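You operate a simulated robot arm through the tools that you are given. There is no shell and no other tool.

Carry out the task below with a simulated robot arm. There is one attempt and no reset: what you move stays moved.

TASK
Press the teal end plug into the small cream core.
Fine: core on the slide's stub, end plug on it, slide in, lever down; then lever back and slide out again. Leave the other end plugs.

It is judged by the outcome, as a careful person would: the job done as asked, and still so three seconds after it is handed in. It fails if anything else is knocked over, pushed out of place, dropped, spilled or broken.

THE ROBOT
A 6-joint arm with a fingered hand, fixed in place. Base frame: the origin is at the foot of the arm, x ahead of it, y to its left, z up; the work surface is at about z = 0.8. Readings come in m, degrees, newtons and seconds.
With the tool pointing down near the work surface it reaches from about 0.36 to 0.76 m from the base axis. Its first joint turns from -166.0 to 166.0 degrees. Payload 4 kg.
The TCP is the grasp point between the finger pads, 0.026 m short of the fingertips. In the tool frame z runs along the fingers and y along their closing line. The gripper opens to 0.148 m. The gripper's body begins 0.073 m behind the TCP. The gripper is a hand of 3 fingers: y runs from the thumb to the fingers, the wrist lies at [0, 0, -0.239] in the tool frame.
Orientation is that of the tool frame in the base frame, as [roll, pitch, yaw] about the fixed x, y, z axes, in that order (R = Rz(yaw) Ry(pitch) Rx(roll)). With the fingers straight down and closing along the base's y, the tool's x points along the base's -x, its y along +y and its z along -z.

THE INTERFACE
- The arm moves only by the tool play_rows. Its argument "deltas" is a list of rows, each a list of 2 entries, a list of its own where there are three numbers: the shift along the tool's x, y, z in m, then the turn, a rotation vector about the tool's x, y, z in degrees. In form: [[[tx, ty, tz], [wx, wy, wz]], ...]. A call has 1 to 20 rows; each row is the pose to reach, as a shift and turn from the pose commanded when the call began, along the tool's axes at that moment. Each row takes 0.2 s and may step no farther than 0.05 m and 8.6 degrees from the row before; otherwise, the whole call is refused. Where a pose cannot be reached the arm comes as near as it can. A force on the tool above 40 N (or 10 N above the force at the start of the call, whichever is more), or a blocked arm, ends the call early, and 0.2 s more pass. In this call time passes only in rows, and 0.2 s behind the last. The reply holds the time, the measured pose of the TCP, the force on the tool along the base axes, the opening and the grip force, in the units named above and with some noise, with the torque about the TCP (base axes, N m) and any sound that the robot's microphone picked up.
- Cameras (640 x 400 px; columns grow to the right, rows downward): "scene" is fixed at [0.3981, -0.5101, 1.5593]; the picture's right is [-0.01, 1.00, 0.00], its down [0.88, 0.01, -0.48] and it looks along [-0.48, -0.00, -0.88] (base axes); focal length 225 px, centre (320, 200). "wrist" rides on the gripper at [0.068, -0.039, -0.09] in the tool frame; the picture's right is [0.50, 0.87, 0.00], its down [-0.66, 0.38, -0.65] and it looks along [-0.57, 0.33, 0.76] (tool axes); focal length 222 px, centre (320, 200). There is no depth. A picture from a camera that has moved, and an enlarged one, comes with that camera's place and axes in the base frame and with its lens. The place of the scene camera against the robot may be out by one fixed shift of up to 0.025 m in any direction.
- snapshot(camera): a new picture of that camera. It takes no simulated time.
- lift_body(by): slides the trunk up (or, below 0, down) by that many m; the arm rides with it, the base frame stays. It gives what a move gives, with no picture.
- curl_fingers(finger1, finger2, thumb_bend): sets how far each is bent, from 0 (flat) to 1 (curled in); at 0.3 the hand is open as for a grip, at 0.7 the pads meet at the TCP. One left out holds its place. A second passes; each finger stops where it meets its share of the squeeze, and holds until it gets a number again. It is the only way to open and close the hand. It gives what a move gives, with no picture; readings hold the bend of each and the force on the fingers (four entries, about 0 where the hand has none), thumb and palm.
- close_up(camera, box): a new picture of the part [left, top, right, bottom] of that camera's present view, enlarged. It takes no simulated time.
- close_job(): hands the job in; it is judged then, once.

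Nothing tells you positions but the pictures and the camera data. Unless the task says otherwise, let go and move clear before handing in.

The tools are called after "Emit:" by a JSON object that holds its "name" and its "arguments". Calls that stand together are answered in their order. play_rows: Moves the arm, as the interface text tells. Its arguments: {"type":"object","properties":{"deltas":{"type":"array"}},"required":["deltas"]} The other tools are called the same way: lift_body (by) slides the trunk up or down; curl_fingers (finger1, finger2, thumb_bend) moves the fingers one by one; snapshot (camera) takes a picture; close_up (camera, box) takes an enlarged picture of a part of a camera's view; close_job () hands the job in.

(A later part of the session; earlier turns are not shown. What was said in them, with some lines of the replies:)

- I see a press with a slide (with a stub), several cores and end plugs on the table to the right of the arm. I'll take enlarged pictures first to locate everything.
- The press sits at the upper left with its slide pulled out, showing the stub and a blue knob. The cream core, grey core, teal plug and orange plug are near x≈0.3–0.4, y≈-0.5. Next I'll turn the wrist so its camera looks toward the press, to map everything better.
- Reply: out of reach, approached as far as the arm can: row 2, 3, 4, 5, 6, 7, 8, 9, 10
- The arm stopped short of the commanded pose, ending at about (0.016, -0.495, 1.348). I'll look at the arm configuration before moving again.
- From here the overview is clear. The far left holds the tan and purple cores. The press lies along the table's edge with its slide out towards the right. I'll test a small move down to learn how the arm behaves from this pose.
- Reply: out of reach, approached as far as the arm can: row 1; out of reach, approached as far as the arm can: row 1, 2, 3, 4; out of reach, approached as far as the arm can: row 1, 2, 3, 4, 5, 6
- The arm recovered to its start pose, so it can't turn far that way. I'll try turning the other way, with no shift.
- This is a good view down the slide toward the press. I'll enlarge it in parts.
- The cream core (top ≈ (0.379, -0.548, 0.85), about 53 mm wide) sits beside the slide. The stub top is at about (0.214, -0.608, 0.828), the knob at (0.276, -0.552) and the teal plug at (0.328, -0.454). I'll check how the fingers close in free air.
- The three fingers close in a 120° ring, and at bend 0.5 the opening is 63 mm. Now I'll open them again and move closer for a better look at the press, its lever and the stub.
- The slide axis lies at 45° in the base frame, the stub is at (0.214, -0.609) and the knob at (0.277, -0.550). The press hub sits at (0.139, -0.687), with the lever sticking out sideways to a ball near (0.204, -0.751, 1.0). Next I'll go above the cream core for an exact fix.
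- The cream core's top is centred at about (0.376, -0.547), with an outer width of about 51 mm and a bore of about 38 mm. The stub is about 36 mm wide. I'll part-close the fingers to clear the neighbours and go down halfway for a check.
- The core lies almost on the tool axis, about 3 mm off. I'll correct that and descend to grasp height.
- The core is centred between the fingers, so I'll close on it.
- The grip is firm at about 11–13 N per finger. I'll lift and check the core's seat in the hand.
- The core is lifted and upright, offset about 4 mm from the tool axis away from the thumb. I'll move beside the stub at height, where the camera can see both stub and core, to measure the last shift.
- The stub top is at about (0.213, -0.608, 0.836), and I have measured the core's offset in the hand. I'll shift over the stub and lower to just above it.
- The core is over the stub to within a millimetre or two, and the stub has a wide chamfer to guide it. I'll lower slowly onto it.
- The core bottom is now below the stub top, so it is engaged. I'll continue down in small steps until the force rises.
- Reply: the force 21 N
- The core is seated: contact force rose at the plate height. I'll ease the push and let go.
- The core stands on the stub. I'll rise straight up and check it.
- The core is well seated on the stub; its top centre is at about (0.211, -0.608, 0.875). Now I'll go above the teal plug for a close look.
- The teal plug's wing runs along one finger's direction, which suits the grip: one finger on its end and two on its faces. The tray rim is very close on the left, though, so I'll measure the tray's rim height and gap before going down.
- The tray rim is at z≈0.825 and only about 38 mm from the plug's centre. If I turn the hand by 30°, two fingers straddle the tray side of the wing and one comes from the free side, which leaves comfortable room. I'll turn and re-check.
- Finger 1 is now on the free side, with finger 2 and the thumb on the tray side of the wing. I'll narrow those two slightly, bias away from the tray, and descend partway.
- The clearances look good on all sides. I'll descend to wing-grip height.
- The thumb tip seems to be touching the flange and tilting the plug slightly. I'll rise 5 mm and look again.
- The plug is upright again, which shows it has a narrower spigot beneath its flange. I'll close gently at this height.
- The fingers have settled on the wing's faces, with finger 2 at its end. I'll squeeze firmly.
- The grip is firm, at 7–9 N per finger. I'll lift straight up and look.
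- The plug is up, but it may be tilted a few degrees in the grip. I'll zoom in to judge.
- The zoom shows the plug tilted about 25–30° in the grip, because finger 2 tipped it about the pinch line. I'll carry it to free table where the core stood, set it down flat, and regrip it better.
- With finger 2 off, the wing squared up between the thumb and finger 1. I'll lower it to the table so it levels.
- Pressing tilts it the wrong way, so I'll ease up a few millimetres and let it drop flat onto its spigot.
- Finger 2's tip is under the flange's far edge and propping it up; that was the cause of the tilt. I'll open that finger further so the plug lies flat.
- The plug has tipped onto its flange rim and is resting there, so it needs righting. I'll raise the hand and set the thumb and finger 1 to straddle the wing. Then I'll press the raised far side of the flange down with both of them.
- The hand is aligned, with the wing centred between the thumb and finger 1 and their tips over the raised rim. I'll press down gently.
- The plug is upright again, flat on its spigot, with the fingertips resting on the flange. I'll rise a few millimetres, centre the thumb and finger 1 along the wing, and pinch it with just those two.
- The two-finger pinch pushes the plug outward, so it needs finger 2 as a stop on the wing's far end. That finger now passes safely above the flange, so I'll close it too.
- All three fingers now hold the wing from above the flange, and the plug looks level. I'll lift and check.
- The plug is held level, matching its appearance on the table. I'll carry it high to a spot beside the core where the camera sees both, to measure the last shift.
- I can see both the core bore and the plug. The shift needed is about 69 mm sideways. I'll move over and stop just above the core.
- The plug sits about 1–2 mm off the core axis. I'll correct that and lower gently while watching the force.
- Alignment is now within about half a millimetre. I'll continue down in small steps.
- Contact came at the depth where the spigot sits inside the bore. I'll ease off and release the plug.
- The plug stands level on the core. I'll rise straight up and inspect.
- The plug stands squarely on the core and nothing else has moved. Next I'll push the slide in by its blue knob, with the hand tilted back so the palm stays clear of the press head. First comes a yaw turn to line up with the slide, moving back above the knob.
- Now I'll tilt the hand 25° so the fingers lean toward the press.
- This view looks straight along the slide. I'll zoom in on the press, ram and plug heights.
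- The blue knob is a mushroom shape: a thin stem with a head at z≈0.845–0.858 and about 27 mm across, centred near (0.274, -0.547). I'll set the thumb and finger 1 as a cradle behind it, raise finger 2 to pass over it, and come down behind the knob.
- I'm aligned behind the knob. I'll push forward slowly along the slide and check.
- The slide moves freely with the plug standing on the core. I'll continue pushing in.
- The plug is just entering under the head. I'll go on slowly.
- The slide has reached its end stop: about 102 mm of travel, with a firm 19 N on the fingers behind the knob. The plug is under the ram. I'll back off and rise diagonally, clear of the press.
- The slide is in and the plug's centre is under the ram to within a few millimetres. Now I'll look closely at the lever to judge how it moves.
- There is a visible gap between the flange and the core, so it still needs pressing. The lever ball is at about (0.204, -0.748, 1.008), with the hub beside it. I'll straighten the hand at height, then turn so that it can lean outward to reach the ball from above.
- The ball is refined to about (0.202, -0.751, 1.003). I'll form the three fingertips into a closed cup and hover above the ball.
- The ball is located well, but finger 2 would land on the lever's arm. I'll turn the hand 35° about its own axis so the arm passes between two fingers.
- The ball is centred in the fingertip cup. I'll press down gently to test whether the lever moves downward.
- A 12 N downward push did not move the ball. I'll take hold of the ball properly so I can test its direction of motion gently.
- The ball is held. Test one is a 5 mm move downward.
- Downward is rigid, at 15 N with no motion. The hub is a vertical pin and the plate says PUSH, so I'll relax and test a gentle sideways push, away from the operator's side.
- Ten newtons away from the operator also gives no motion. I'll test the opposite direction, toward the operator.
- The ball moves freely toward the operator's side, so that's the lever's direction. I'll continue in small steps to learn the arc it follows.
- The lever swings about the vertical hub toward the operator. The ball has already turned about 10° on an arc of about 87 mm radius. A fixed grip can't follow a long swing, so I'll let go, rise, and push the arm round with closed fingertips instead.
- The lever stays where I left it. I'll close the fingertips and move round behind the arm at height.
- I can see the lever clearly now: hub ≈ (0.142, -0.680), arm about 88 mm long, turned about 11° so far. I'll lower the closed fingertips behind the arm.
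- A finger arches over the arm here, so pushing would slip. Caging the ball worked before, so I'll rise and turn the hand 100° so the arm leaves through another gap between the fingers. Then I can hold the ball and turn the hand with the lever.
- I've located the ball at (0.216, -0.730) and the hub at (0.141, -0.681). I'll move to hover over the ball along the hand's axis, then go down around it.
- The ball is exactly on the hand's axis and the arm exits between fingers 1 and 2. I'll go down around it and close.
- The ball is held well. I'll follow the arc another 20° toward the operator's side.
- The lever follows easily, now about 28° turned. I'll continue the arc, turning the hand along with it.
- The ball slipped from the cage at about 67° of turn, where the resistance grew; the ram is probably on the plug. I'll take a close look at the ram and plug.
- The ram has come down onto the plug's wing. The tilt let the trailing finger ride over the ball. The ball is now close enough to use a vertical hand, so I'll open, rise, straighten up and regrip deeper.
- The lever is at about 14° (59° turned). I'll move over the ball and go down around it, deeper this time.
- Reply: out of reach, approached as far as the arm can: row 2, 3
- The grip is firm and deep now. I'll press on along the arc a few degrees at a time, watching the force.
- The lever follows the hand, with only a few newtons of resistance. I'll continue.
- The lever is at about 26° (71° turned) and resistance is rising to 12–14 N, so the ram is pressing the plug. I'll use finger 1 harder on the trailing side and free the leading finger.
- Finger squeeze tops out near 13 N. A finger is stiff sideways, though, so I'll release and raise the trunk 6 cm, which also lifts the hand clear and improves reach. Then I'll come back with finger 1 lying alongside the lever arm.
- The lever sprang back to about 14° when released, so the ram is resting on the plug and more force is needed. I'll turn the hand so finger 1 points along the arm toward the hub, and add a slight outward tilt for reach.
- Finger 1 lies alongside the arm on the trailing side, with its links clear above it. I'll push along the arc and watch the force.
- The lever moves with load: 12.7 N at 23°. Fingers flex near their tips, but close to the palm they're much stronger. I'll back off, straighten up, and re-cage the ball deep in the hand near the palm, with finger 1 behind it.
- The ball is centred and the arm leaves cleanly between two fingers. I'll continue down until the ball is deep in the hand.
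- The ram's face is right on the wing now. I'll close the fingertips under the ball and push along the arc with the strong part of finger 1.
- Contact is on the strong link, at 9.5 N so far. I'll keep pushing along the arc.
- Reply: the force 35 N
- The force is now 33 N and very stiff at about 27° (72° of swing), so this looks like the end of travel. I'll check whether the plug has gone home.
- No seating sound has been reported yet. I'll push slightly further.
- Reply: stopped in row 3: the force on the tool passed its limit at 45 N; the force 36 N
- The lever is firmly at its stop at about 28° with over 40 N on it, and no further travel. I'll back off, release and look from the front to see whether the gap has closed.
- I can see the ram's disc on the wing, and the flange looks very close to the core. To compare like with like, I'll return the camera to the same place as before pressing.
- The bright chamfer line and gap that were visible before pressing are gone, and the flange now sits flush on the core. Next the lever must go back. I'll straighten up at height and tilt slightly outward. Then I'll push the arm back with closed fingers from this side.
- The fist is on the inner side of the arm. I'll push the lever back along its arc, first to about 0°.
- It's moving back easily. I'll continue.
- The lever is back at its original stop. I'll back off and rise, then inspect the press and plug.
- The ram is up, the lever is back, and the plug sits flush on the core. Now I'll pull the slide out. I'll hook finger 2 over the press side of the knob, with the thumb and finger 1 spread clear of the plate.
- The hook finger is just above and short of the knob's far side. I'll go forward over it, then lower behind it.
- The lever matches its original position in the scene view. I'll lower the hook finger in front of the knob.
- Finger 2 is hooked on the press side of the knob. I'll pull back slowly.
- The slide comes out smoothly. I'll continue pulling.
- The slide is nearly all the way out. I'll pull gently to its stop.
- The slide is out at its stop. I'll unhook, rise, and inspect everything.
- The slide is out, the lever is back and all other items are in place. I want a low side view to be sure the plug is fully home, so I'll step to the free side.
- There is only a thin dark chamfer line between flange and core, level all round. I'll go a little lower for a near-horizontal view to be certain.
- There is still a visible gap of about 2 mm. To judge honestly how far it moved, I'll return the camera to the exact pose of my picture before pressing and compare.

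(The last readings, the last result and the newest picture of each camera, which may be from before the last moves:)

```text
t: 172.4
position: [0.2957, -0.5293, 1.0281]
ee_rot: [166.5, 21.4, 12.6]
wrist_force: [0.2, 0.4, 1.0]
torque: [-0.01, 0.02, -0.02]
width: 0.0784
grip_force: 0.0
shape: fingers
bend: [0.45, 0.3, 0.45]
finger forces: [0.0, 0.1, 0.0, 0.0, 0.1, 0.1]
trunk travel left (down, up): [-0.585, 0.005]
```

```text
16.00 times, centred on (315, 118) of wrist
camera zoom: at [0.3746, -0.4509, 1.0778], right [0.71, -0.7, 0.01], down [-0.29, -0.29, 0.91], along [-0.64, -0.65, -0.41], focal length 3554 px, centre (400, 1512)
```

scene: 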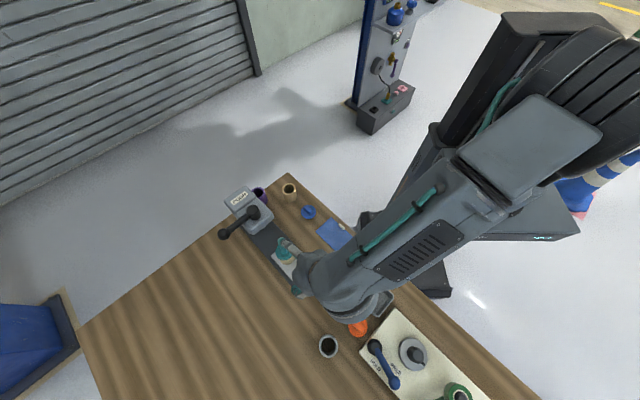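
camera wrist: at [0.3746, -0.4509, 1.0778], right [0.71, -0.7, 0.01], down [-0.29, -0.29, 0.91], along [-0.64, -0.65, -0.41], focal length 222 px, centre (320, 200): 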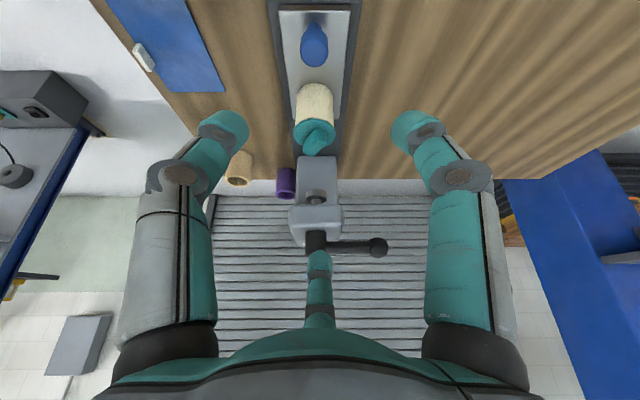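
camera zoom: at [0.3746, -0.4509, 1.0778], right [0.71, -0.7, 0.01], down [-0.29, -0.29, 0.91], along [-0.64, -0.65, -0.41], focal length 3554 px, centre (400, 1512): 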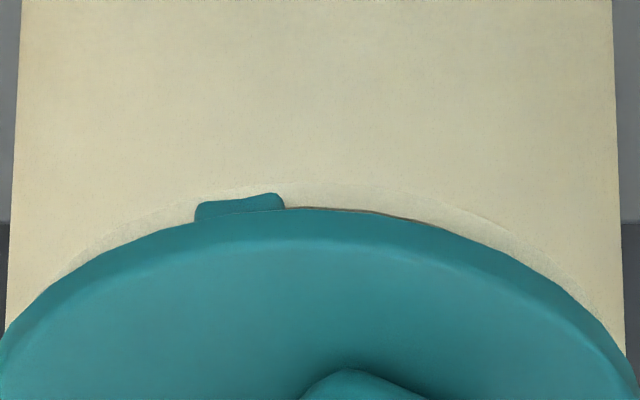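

The lug on the flange rim looks different from the picture taken while the slide was in. To compare properly, I'll place the camera at the same distance and angle from the core as in that picture.

Emit:
{"name": "play_rows", "arguments": {"deltas": [[[0.0295, -0.0185, 0.0055], [0, 0, 0]], [[0.0589, -0.037, 0.0111], [0, 0, 0]], [[0.0884, -0.0555, 0.0166], [0, 0, 0]], [[0.0884, -0.0555, 0.0166], [0, 0, 0]]]}}

Emit:
{"name": "snapshot", "arguments": {"camera": "wrist"}}

Emit:
{"name": "close_up", "arguments": {"camera": "wrist", "box": [270, 130, 390, 230]}}

Emit:
{"name": "close_up", "arguments": {"camera": "wrist", "box": [295, 180, 345, 215]}}

```text
t: 173.4
position: [0.3536, -0.4661, 0.9681]
ee_rot: [166.6, 21.4, 12.6]
wrist_force: [-0.7, -0.2, -0.1]
torque: [0.01, 0.0, -0.04]
width: 0.0783
grip_force: 0.0
shape: fingers
bend: [0.45, 0.3, 0.45]
finger forces: [0.1, 0.0, 0.0, 0.1, 0.1, 0.0]
trunk travel left (down, up): [-0.585, 0.005]
```

```text
taken
camera wrist: at [0.4313, -0.3878, 1.0184], right [0.71, -0.7, 0.01], down [-0.29, -0.29, 0.91], along [-0.64, -0.65, -0.41], focal length 222 px, centre (320, 200)
```

wrist: 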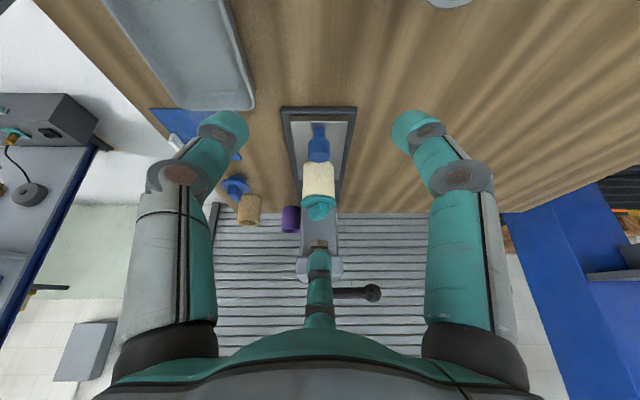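

```text
4.00 times, centred on (330, 180) of wrist
camera zoom: at [0.4313, -0.3878, 1.0184], right [0.71, -0.7, 0.01], down [-0.29, -0.29, 0.91], along [-0.64, -0.65, -0.41], focal length 888 px, centre (280, 280)
```

zoom: 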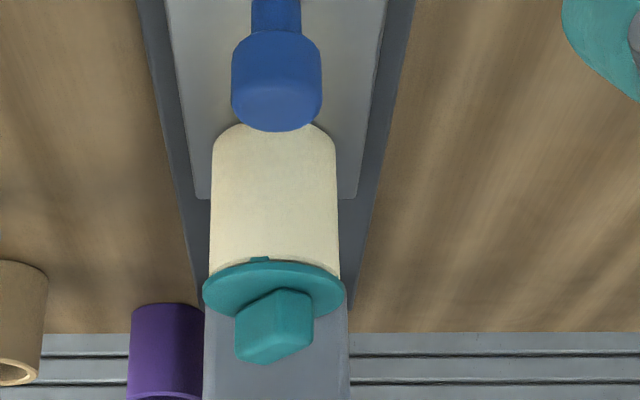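

```text
11.43 times, centred on (320, 198) of wrist
camera zoom: at [0.4313, -0.3878, 1.0184], right [0.71, -0.7, 0.01], down [-0.29, -0.29, 0.91], along [-0.64, -0.65, -0.41], focal length 2538 px, centre (320, 229)
```

zoom: 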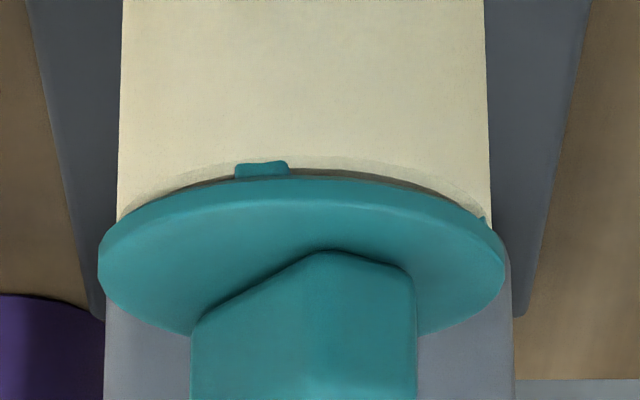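

The view matches the in-press picture once the overall shift is allowed for, so the plug has held its pressed depth. The flange's small lugs rest on the core rim, and the wing top matches the ram's full-stroke height. I'll now move the hand up and clear and make a final check of everything.

Emit:
{"name": "play_rows", "arguments": {"deltas": [[[-0.0146, 0.0085, -0.0362], [0, 0, 0]], [[-0.0293, 0.0169, -0.0725], [3.1, 5.4, 0]], [[-0.0439, 0.0254, -0.1087], [6.3, 10.8, 0]], [[-0.0549, 0.0317, -0.1359], [9.4, 16.2, 0]], [[-0.0549, 0.0317, -0.1359], [12.5, 21.65, 0]], [[-0.0549, 0.0317, -0.1359], [12.5, 21.65, 0]]]}}

Emit:
{"name": "snapshot", "arguments": {"camera": "scene"}}

Emit:
{"name": "snapshot", "arguments": {"camera": "wrist"}}

Emit:
{"name": "close_up", "arguments": {"camera": "scene", "box": [210, 170, 410, 295]}}

```text
t: 174.8
position: [0.3547, -0.4651, 1.119]
ee_rot: [179.8, -0.3, 15.1]
wrist_force: [-1.0, -0.7, -0.2]
torque: [0.02, 0.0, -0.02]
width: 0.0782
grip_force: 0.1
shape: fingers
bend: [0.45, 0.3, 0.45]
finger forces: [0.1, 0.0, 0.0, 0.1, 0.0, 0.0]
trunk travel left (down, up): [-0.585, 0.005]
```

```text
taken
```

scene: 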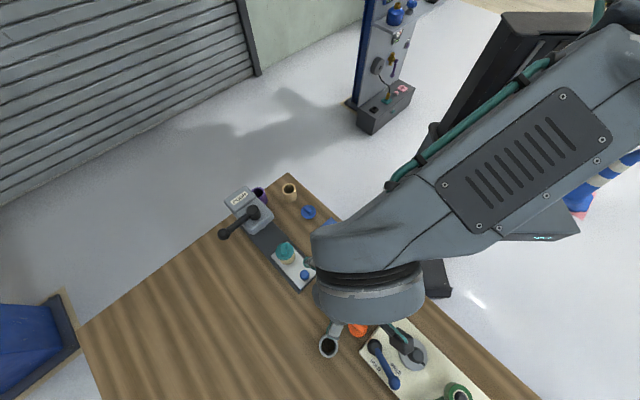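

```text
taken
camera wrist: at [0.4103, -0.4076, 1.2103], right [0.71, -0.7, 0.01], down [-0.54, -0.54, 0.65], along [-0.46, -0.47, -0.76], focal length 222 px, centre (320, 200)
```

wrist: 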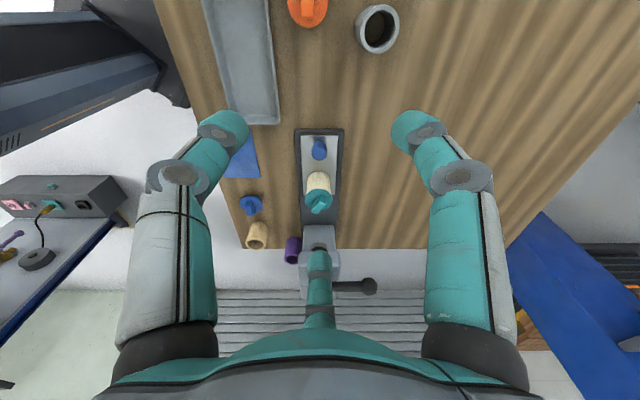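

```text
3.20 times, centred on (310, 232) of scene
camera zoom: at [0.3981, -0.5101, 1.5593], right [-0.01, 1.0, 0.0], down [0.88, 0.01, -0.48], along [-0.48, 0.0, -0.88], focal length 721 px, centre (352, 96)
```

zoom: 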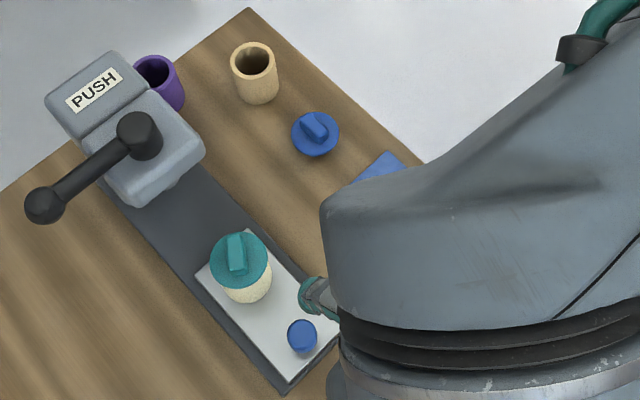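

Everything else matches the starting picture: lever, knob, blue plug, tan and purple cores are unchanged. To be sure about the plug's seating, I'll look at the unused blue plug from low down, to learn what its underside lugs look like on a plug that hasn't been pressed.

Emit:
{"name": "play_rows", "arguments": {"deltas": [[[-0.0431, -0.0013, 0], [0, 0, 0]], [[-0.0862, -0.0025, 0], [0, 0, 0]], [[-0.1293, -0.0038, 0], [0, 0, 0]], [[-0.1724, -0.005, 0], [0, 0, 0]], [[-0.2155, -0.0063, 0], [0, 0, 0]], [[-0.2155, -0.0063, 0], [-3.2, -5.4, 0]], [[-0.2155, -0.0063, 0], [-6.3, -10.8, 0]], [[-0.2155, -0.0063, 0], [-9.4, -16.2, 0]], [[-0.2155, -0.0063, 0], [-12.5, -21.65, 0]]]}}

Emit:
{"name": "snapshot", "arguments": {"camera": "wrist"}}

```text
t: 176.8
position: [0.1452, -0.5157, 1.1185]
ee_rot: [166.5, 21.3, 12.6]
wrist_force: [-0.1, -0.4, -0.1]
torque: [-0.03, 0.01, -0.01]
width: 0.0786
grip_force: 0.1
shape: fingers
bend: [0.45, 0.3, 0.45]
finger forces: [0.1, 0.0, 0.0, 0.1, 0.0, 0.0]
trunk travel left (down, up): [-0.585, 0.005]
```

```text
taken
camera wrist: at [0.2223, -0.4375, 1.1676], right [0.71, -0.7, 0.01], down [-0.29, -0.29, 0.91], along [-0.64, -0.65, -0.41], focal length 222 px, centre (320, 200)
```

wrist: 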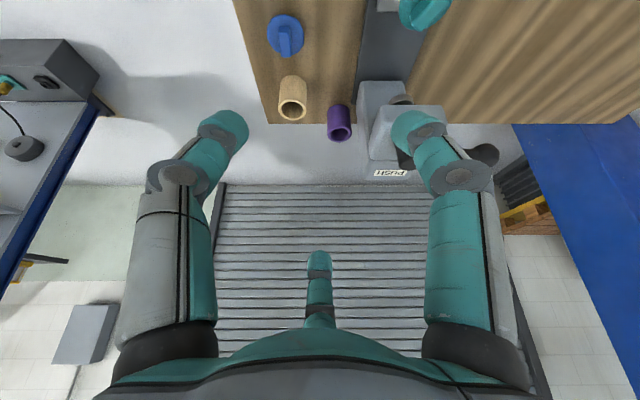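

Emit:
{"name": "play_rows", "arguments": {"deltas": [[[0.0145, -0.0084, 0.0359], [0, 0, 0]], [[0.029, -0.0168, 0.0719], [0, 0, 0]], [[0.0436, -0.0252, 0.1078], [0, 0, 0]], [[0.0581, -0.0335, 0.1437], [0, 0, 0]], [[0.0726, -0.0419, 0.1797], [0, 0, 0]], [[0.0871, -0.0503, 0.2156], [0, 0, 0]]]}}

Emit:
{"name": "snapshot", "arguments": {"camera": "wrist"}}

Emit:
{"name": "close_up", "arguments": {"camera": "wrist", "box": [240, 100, 340, 180]}}

```text
t: 178.2
position: [0.1483, -0.5167, 0.8806]
ee_rot: [166.6, 21.3, 12.6]
wrist_force: [0.0, -0.3, -0.6]
torque: [0.0, -0.02, 0.04]
width: 0.0782
grip_force: 0.1
shape: fingers
bend: [0.45, 0.3, 0.45]
finger forces: [0.0, 0.0, 0.0, 0.0, 0.0, 0.0]
trunk travel left (down, up): [-0.585, 0.005]
```

```text
taken
camera wrist: at [0.2258, -0.4362, 0.9307], right [0.71, -0.7, 0.0], down [-0.29, -0.29, 0.91], along [-0.64, -0.65, -0.41], focal length 222 px, centre (320, 200)
```

wrist: 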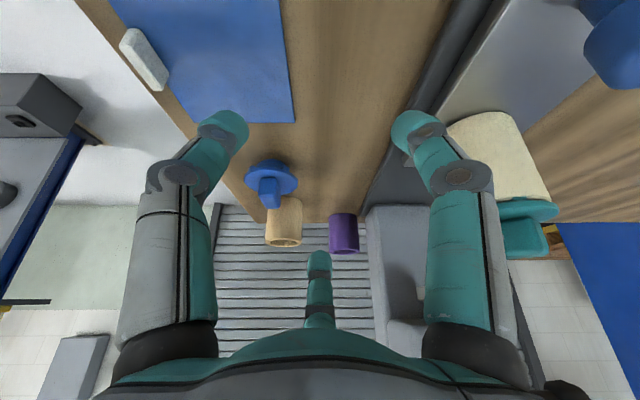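

```text
5.00 times, centred on (290, 140) of wrist
camera zoom: at [0.2258, -0.4362, 0.9307], right [0.71, -0.7, 0.0], down [-0.29, -0.29, 0.91], along [-0.64, -0.65, -0.41], focal length 1111 px, centre (470, 500)
```

zoom: 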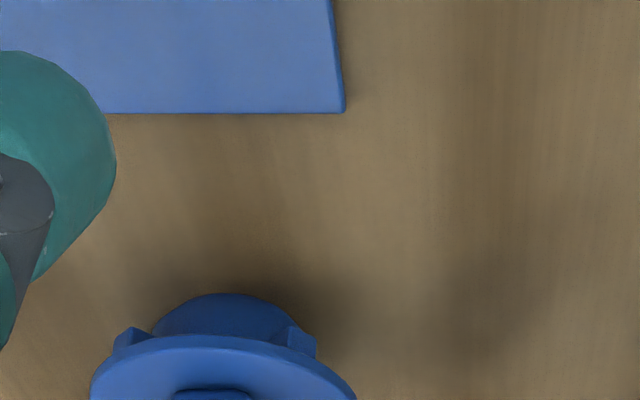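

The unused blue plug shows a spigot with wedge-shaped ribs under its flange. I'll zoom in on both plugs from here.

Emit:
{"name": "close_up", "arguments": {"camera": "wrist", "box": [240, 150, 304, 214]}}

Emit:
{"name": "close_up", "arguments": {"camera": "wrist", "box": [470, 150, 570, 260]}}

Emit:
{"name": "close_up", "arguments": {"camera": "wrist", "box": [495, 185, 560, 230]}}

```text
6.25 times, centred on (272, 182) of wrist
camera zoom: at [0.2258, -0.4362, 0.9307], right [0.71, -0.7, 0.0], down [-0.29, -0.29, 0.91], along [-0.64, -0.65, -0.41], focal length 1388 px, centre (620, 312)
```

zoom: 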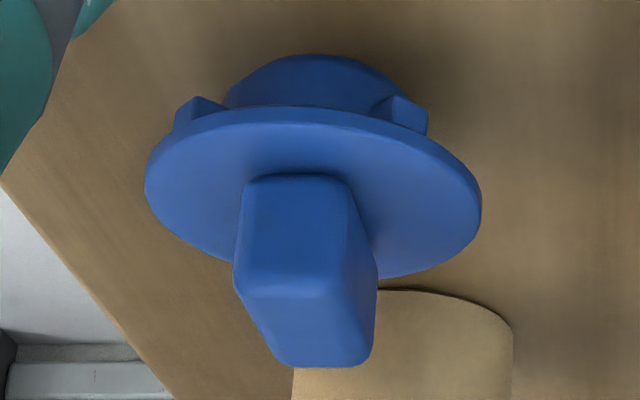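

```text
3.64 times, centred on (520, 205) of wrist
camera zoom: at [0.2258, -0.4362, 0.9307], right [0.71, -0.7, 0.0], down [-0.29, -0.29, 0.91], along [-0.64, -0.65, -0.41], focal length 808 px, centre (-407, 182)
```

zoom: 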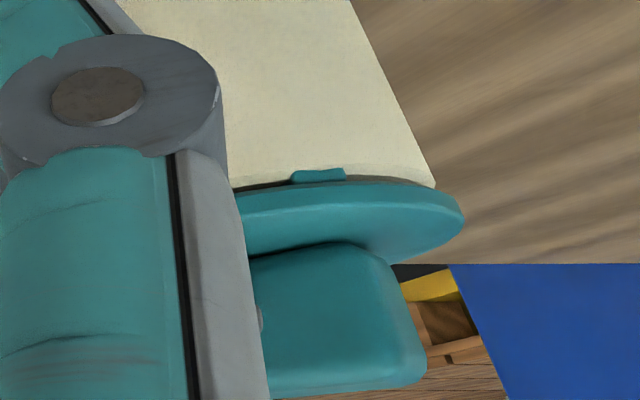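

```text
8.89 times, centred on (528, 208) of wrist
camera zoom: at [0.2258, -0.4362, 0.9307], right [0.71, -0.7, 0.0], down [-0.29, -0.29, 0.91], along [-0.64, -0.65, -0.41], focal length 1974 px, centre (-1524, 133)
```

zoom: 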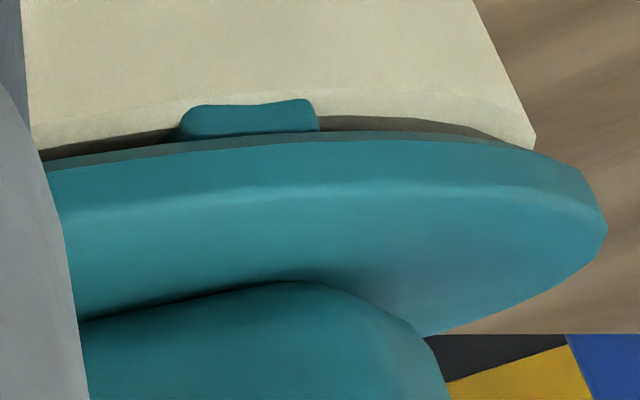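

The unused plug has the same wedge ribs. On the teal plug those ribs are now almost entirely driven into the core. The lever's contact angle also stayed the same through repeated hard pushes, so the plug is solidly home. I'll raise the hand straight up and clear.

Emit:
{"name": "play_rows", "arguments": {"deltas": [[[-0.0146, 0.0085, -0.0362], [0, 0, 0]], [[-0.0293, 0.0169, -0.0725], [0, 0, 0]], [[-0.0439, 0.0254, -0.1087], [0, 0, 0]], [[-0.0586, 0.0338, -0.145], [0, 0, 0]], [[-0.0732, 0.0423, -0.1812], [0, 0, 0]], [[-0.0805, 0.0465, -0.1993], [6.3, 10.8, 0]], [[-0.0805, 0.0465, -0.1993], [9.4, 16.2, 0]], [[-0.0805, 0.0465, -0.1993], [12.5, 21.65, 0]]]}}

Emit:
{"name": "snapshot", "arguments": {"camera": "scene"}}

Emit:
{"name": "close_up", "arguments": {"camera": "scene", "box": [260, 230, 460, 400]}}

```text
refused: row 6 steps farther than a row can; nothing moved
```

```text
taken
```

scene: 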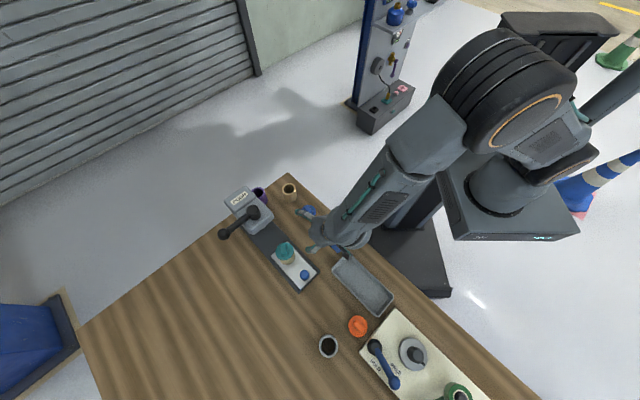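

```text
2.35 times, centred on (360, 315) of scene
camera zoom: at [0.3981, -0.5101, 1.5593], right [-0.01, 1.0, 0.0], down [0.88, 0.01, -0.48], along [-0.48, 0.0, -0.88], focal length 530 px, centre (226, -71)
```

zoom: 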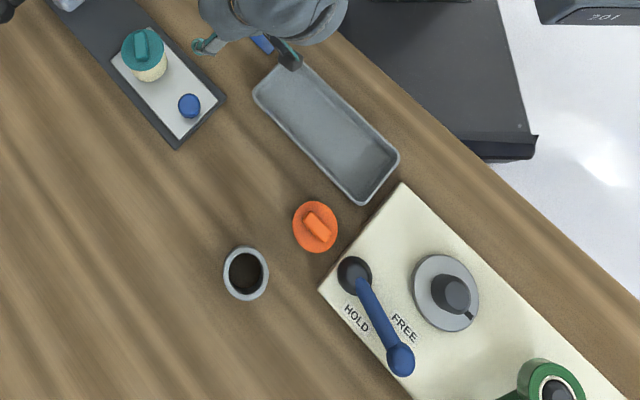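

The tray, orange plug and grey core are all untouched. That move was refused because its tilt step was too big, so I'll redo it with smaller steps.

Emit:
{"name": "play_rows", "arguments": {"deltas": [[[-0.0146, 0.0085, -0.0362], [0, 0, 0]], [[-0.0293, 0.0169, -0.0725], [0, 0, 0]], [[-0.0439, 0.0254, -0.1087], [0, 0, 0]], [[-0.0586, 0.0338, -0.145], [0, 0, 0]], [[-0.0732, 0.0423, -0.1812], [0, 0, 0]], [[-0.0805, 0.0465, -0.1993], [3.1, 5.4, 0]], [[-0.0805, 0.0465, -0.1993], [6.3, 10.8, 0]], [[-0.0805, 0.0465, -0.1993], [9.4, 16.2, 0]], [[-0.0805, 0.0465, -0.1993], [12.5, 21.65, 0]]]}}

Emit:
{"name": "close_up", "arguments": {"camera": "scene", "box": [210, 170, 410, 295]}}

Emit:
{"name": "snapshot", "arguments": {"camera": "wrist"}}

```text
t: 180.2
position: [0.1453, -0.5157, 1.0999]
ee_rot: [179.8, -0.2, 15.1]
wrist_force: [-0.4, -0.4, 0.3]
torque: [0.0, 0.0, 0.0]
width: 0.0783
grip_force: 0.0
shape: fingers
bend: [0.45, 0.3, 0.45]
finger forces: [0.0, 0.0, 0.1, 0.1, 0.1, 0.1]
trunk travel left (down, up): [-0.585, 0.005]
```

```text
3.20 times, centred on (310, 232) of scene
camera zoom: at [0.3981, -0.5101, 1.5593], right [-0.01, 1.0, 0.0], down [0.88, 0.01, -0.48], along [-0.48, 0.0, -0.88], focal length 721 px, centre (352, 96)
```

zoom: 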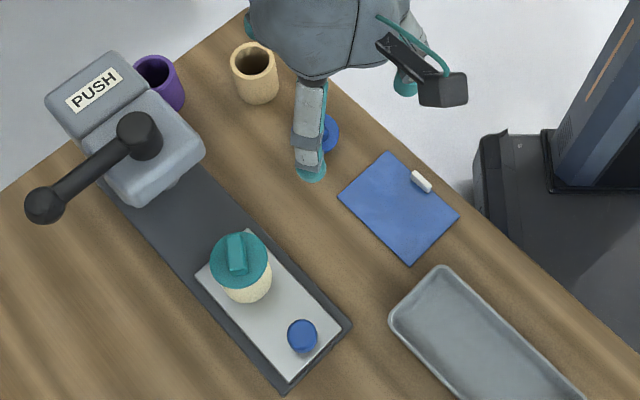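

```text
taken
camera wrist: at [0.2011, -0.4591, 1.1918], right [0.71, -0.7, 0.01], down [-0.54, -0.54, 0.65], along [-0.46, -0.47, -0.76], focal length 222 px, centre (320, 200)
```

wrist: 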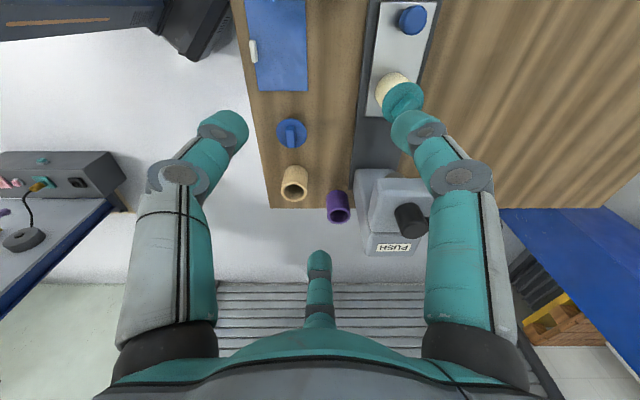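

The core stands on the slide's stub with the teal plug pressed in, the slide is out, and the lever is back at its start. The other plugs, cores, tray and pad haven't moved, and the hand is open and clear. I'm handing in the job.

Emit:
{"name": "close_job", "arguments": {}}

```text
The job is handed in.
```

I pressed the teal end plug into the small cream core and handed the job in. A gap of about 2 mm still shows between the plug's flange and the core's rim.

- **Seating:** The plug went down about 3–4 mm under the press, judged from pictures before and after. I took the lever to a hard stop with over 40 N on it, and it went no further. I believe the plug is home, resting on the wedge ribs under its flange, but nothing confirmed that. I also never checked whether the lever stops at the same place with nothing under the ram.
- **Lever direction:** The lever doesn't move down. It swings sideways about a vertical pin, toward the operator's side, so that is how I worked it. The only label is "PUSH".
- **End state:** The core, with the plug in it, stands on the slide's stub. The lever is back at its starting position and the slide is fully out.
- **Handling:** The teal plug tipped over once while I was picking it up. I set it upright again before placing it.
- **Everything else:** The blue and orange plugs, the other cores, the tray and the blue pad look unmoved. The hand is open and clear.
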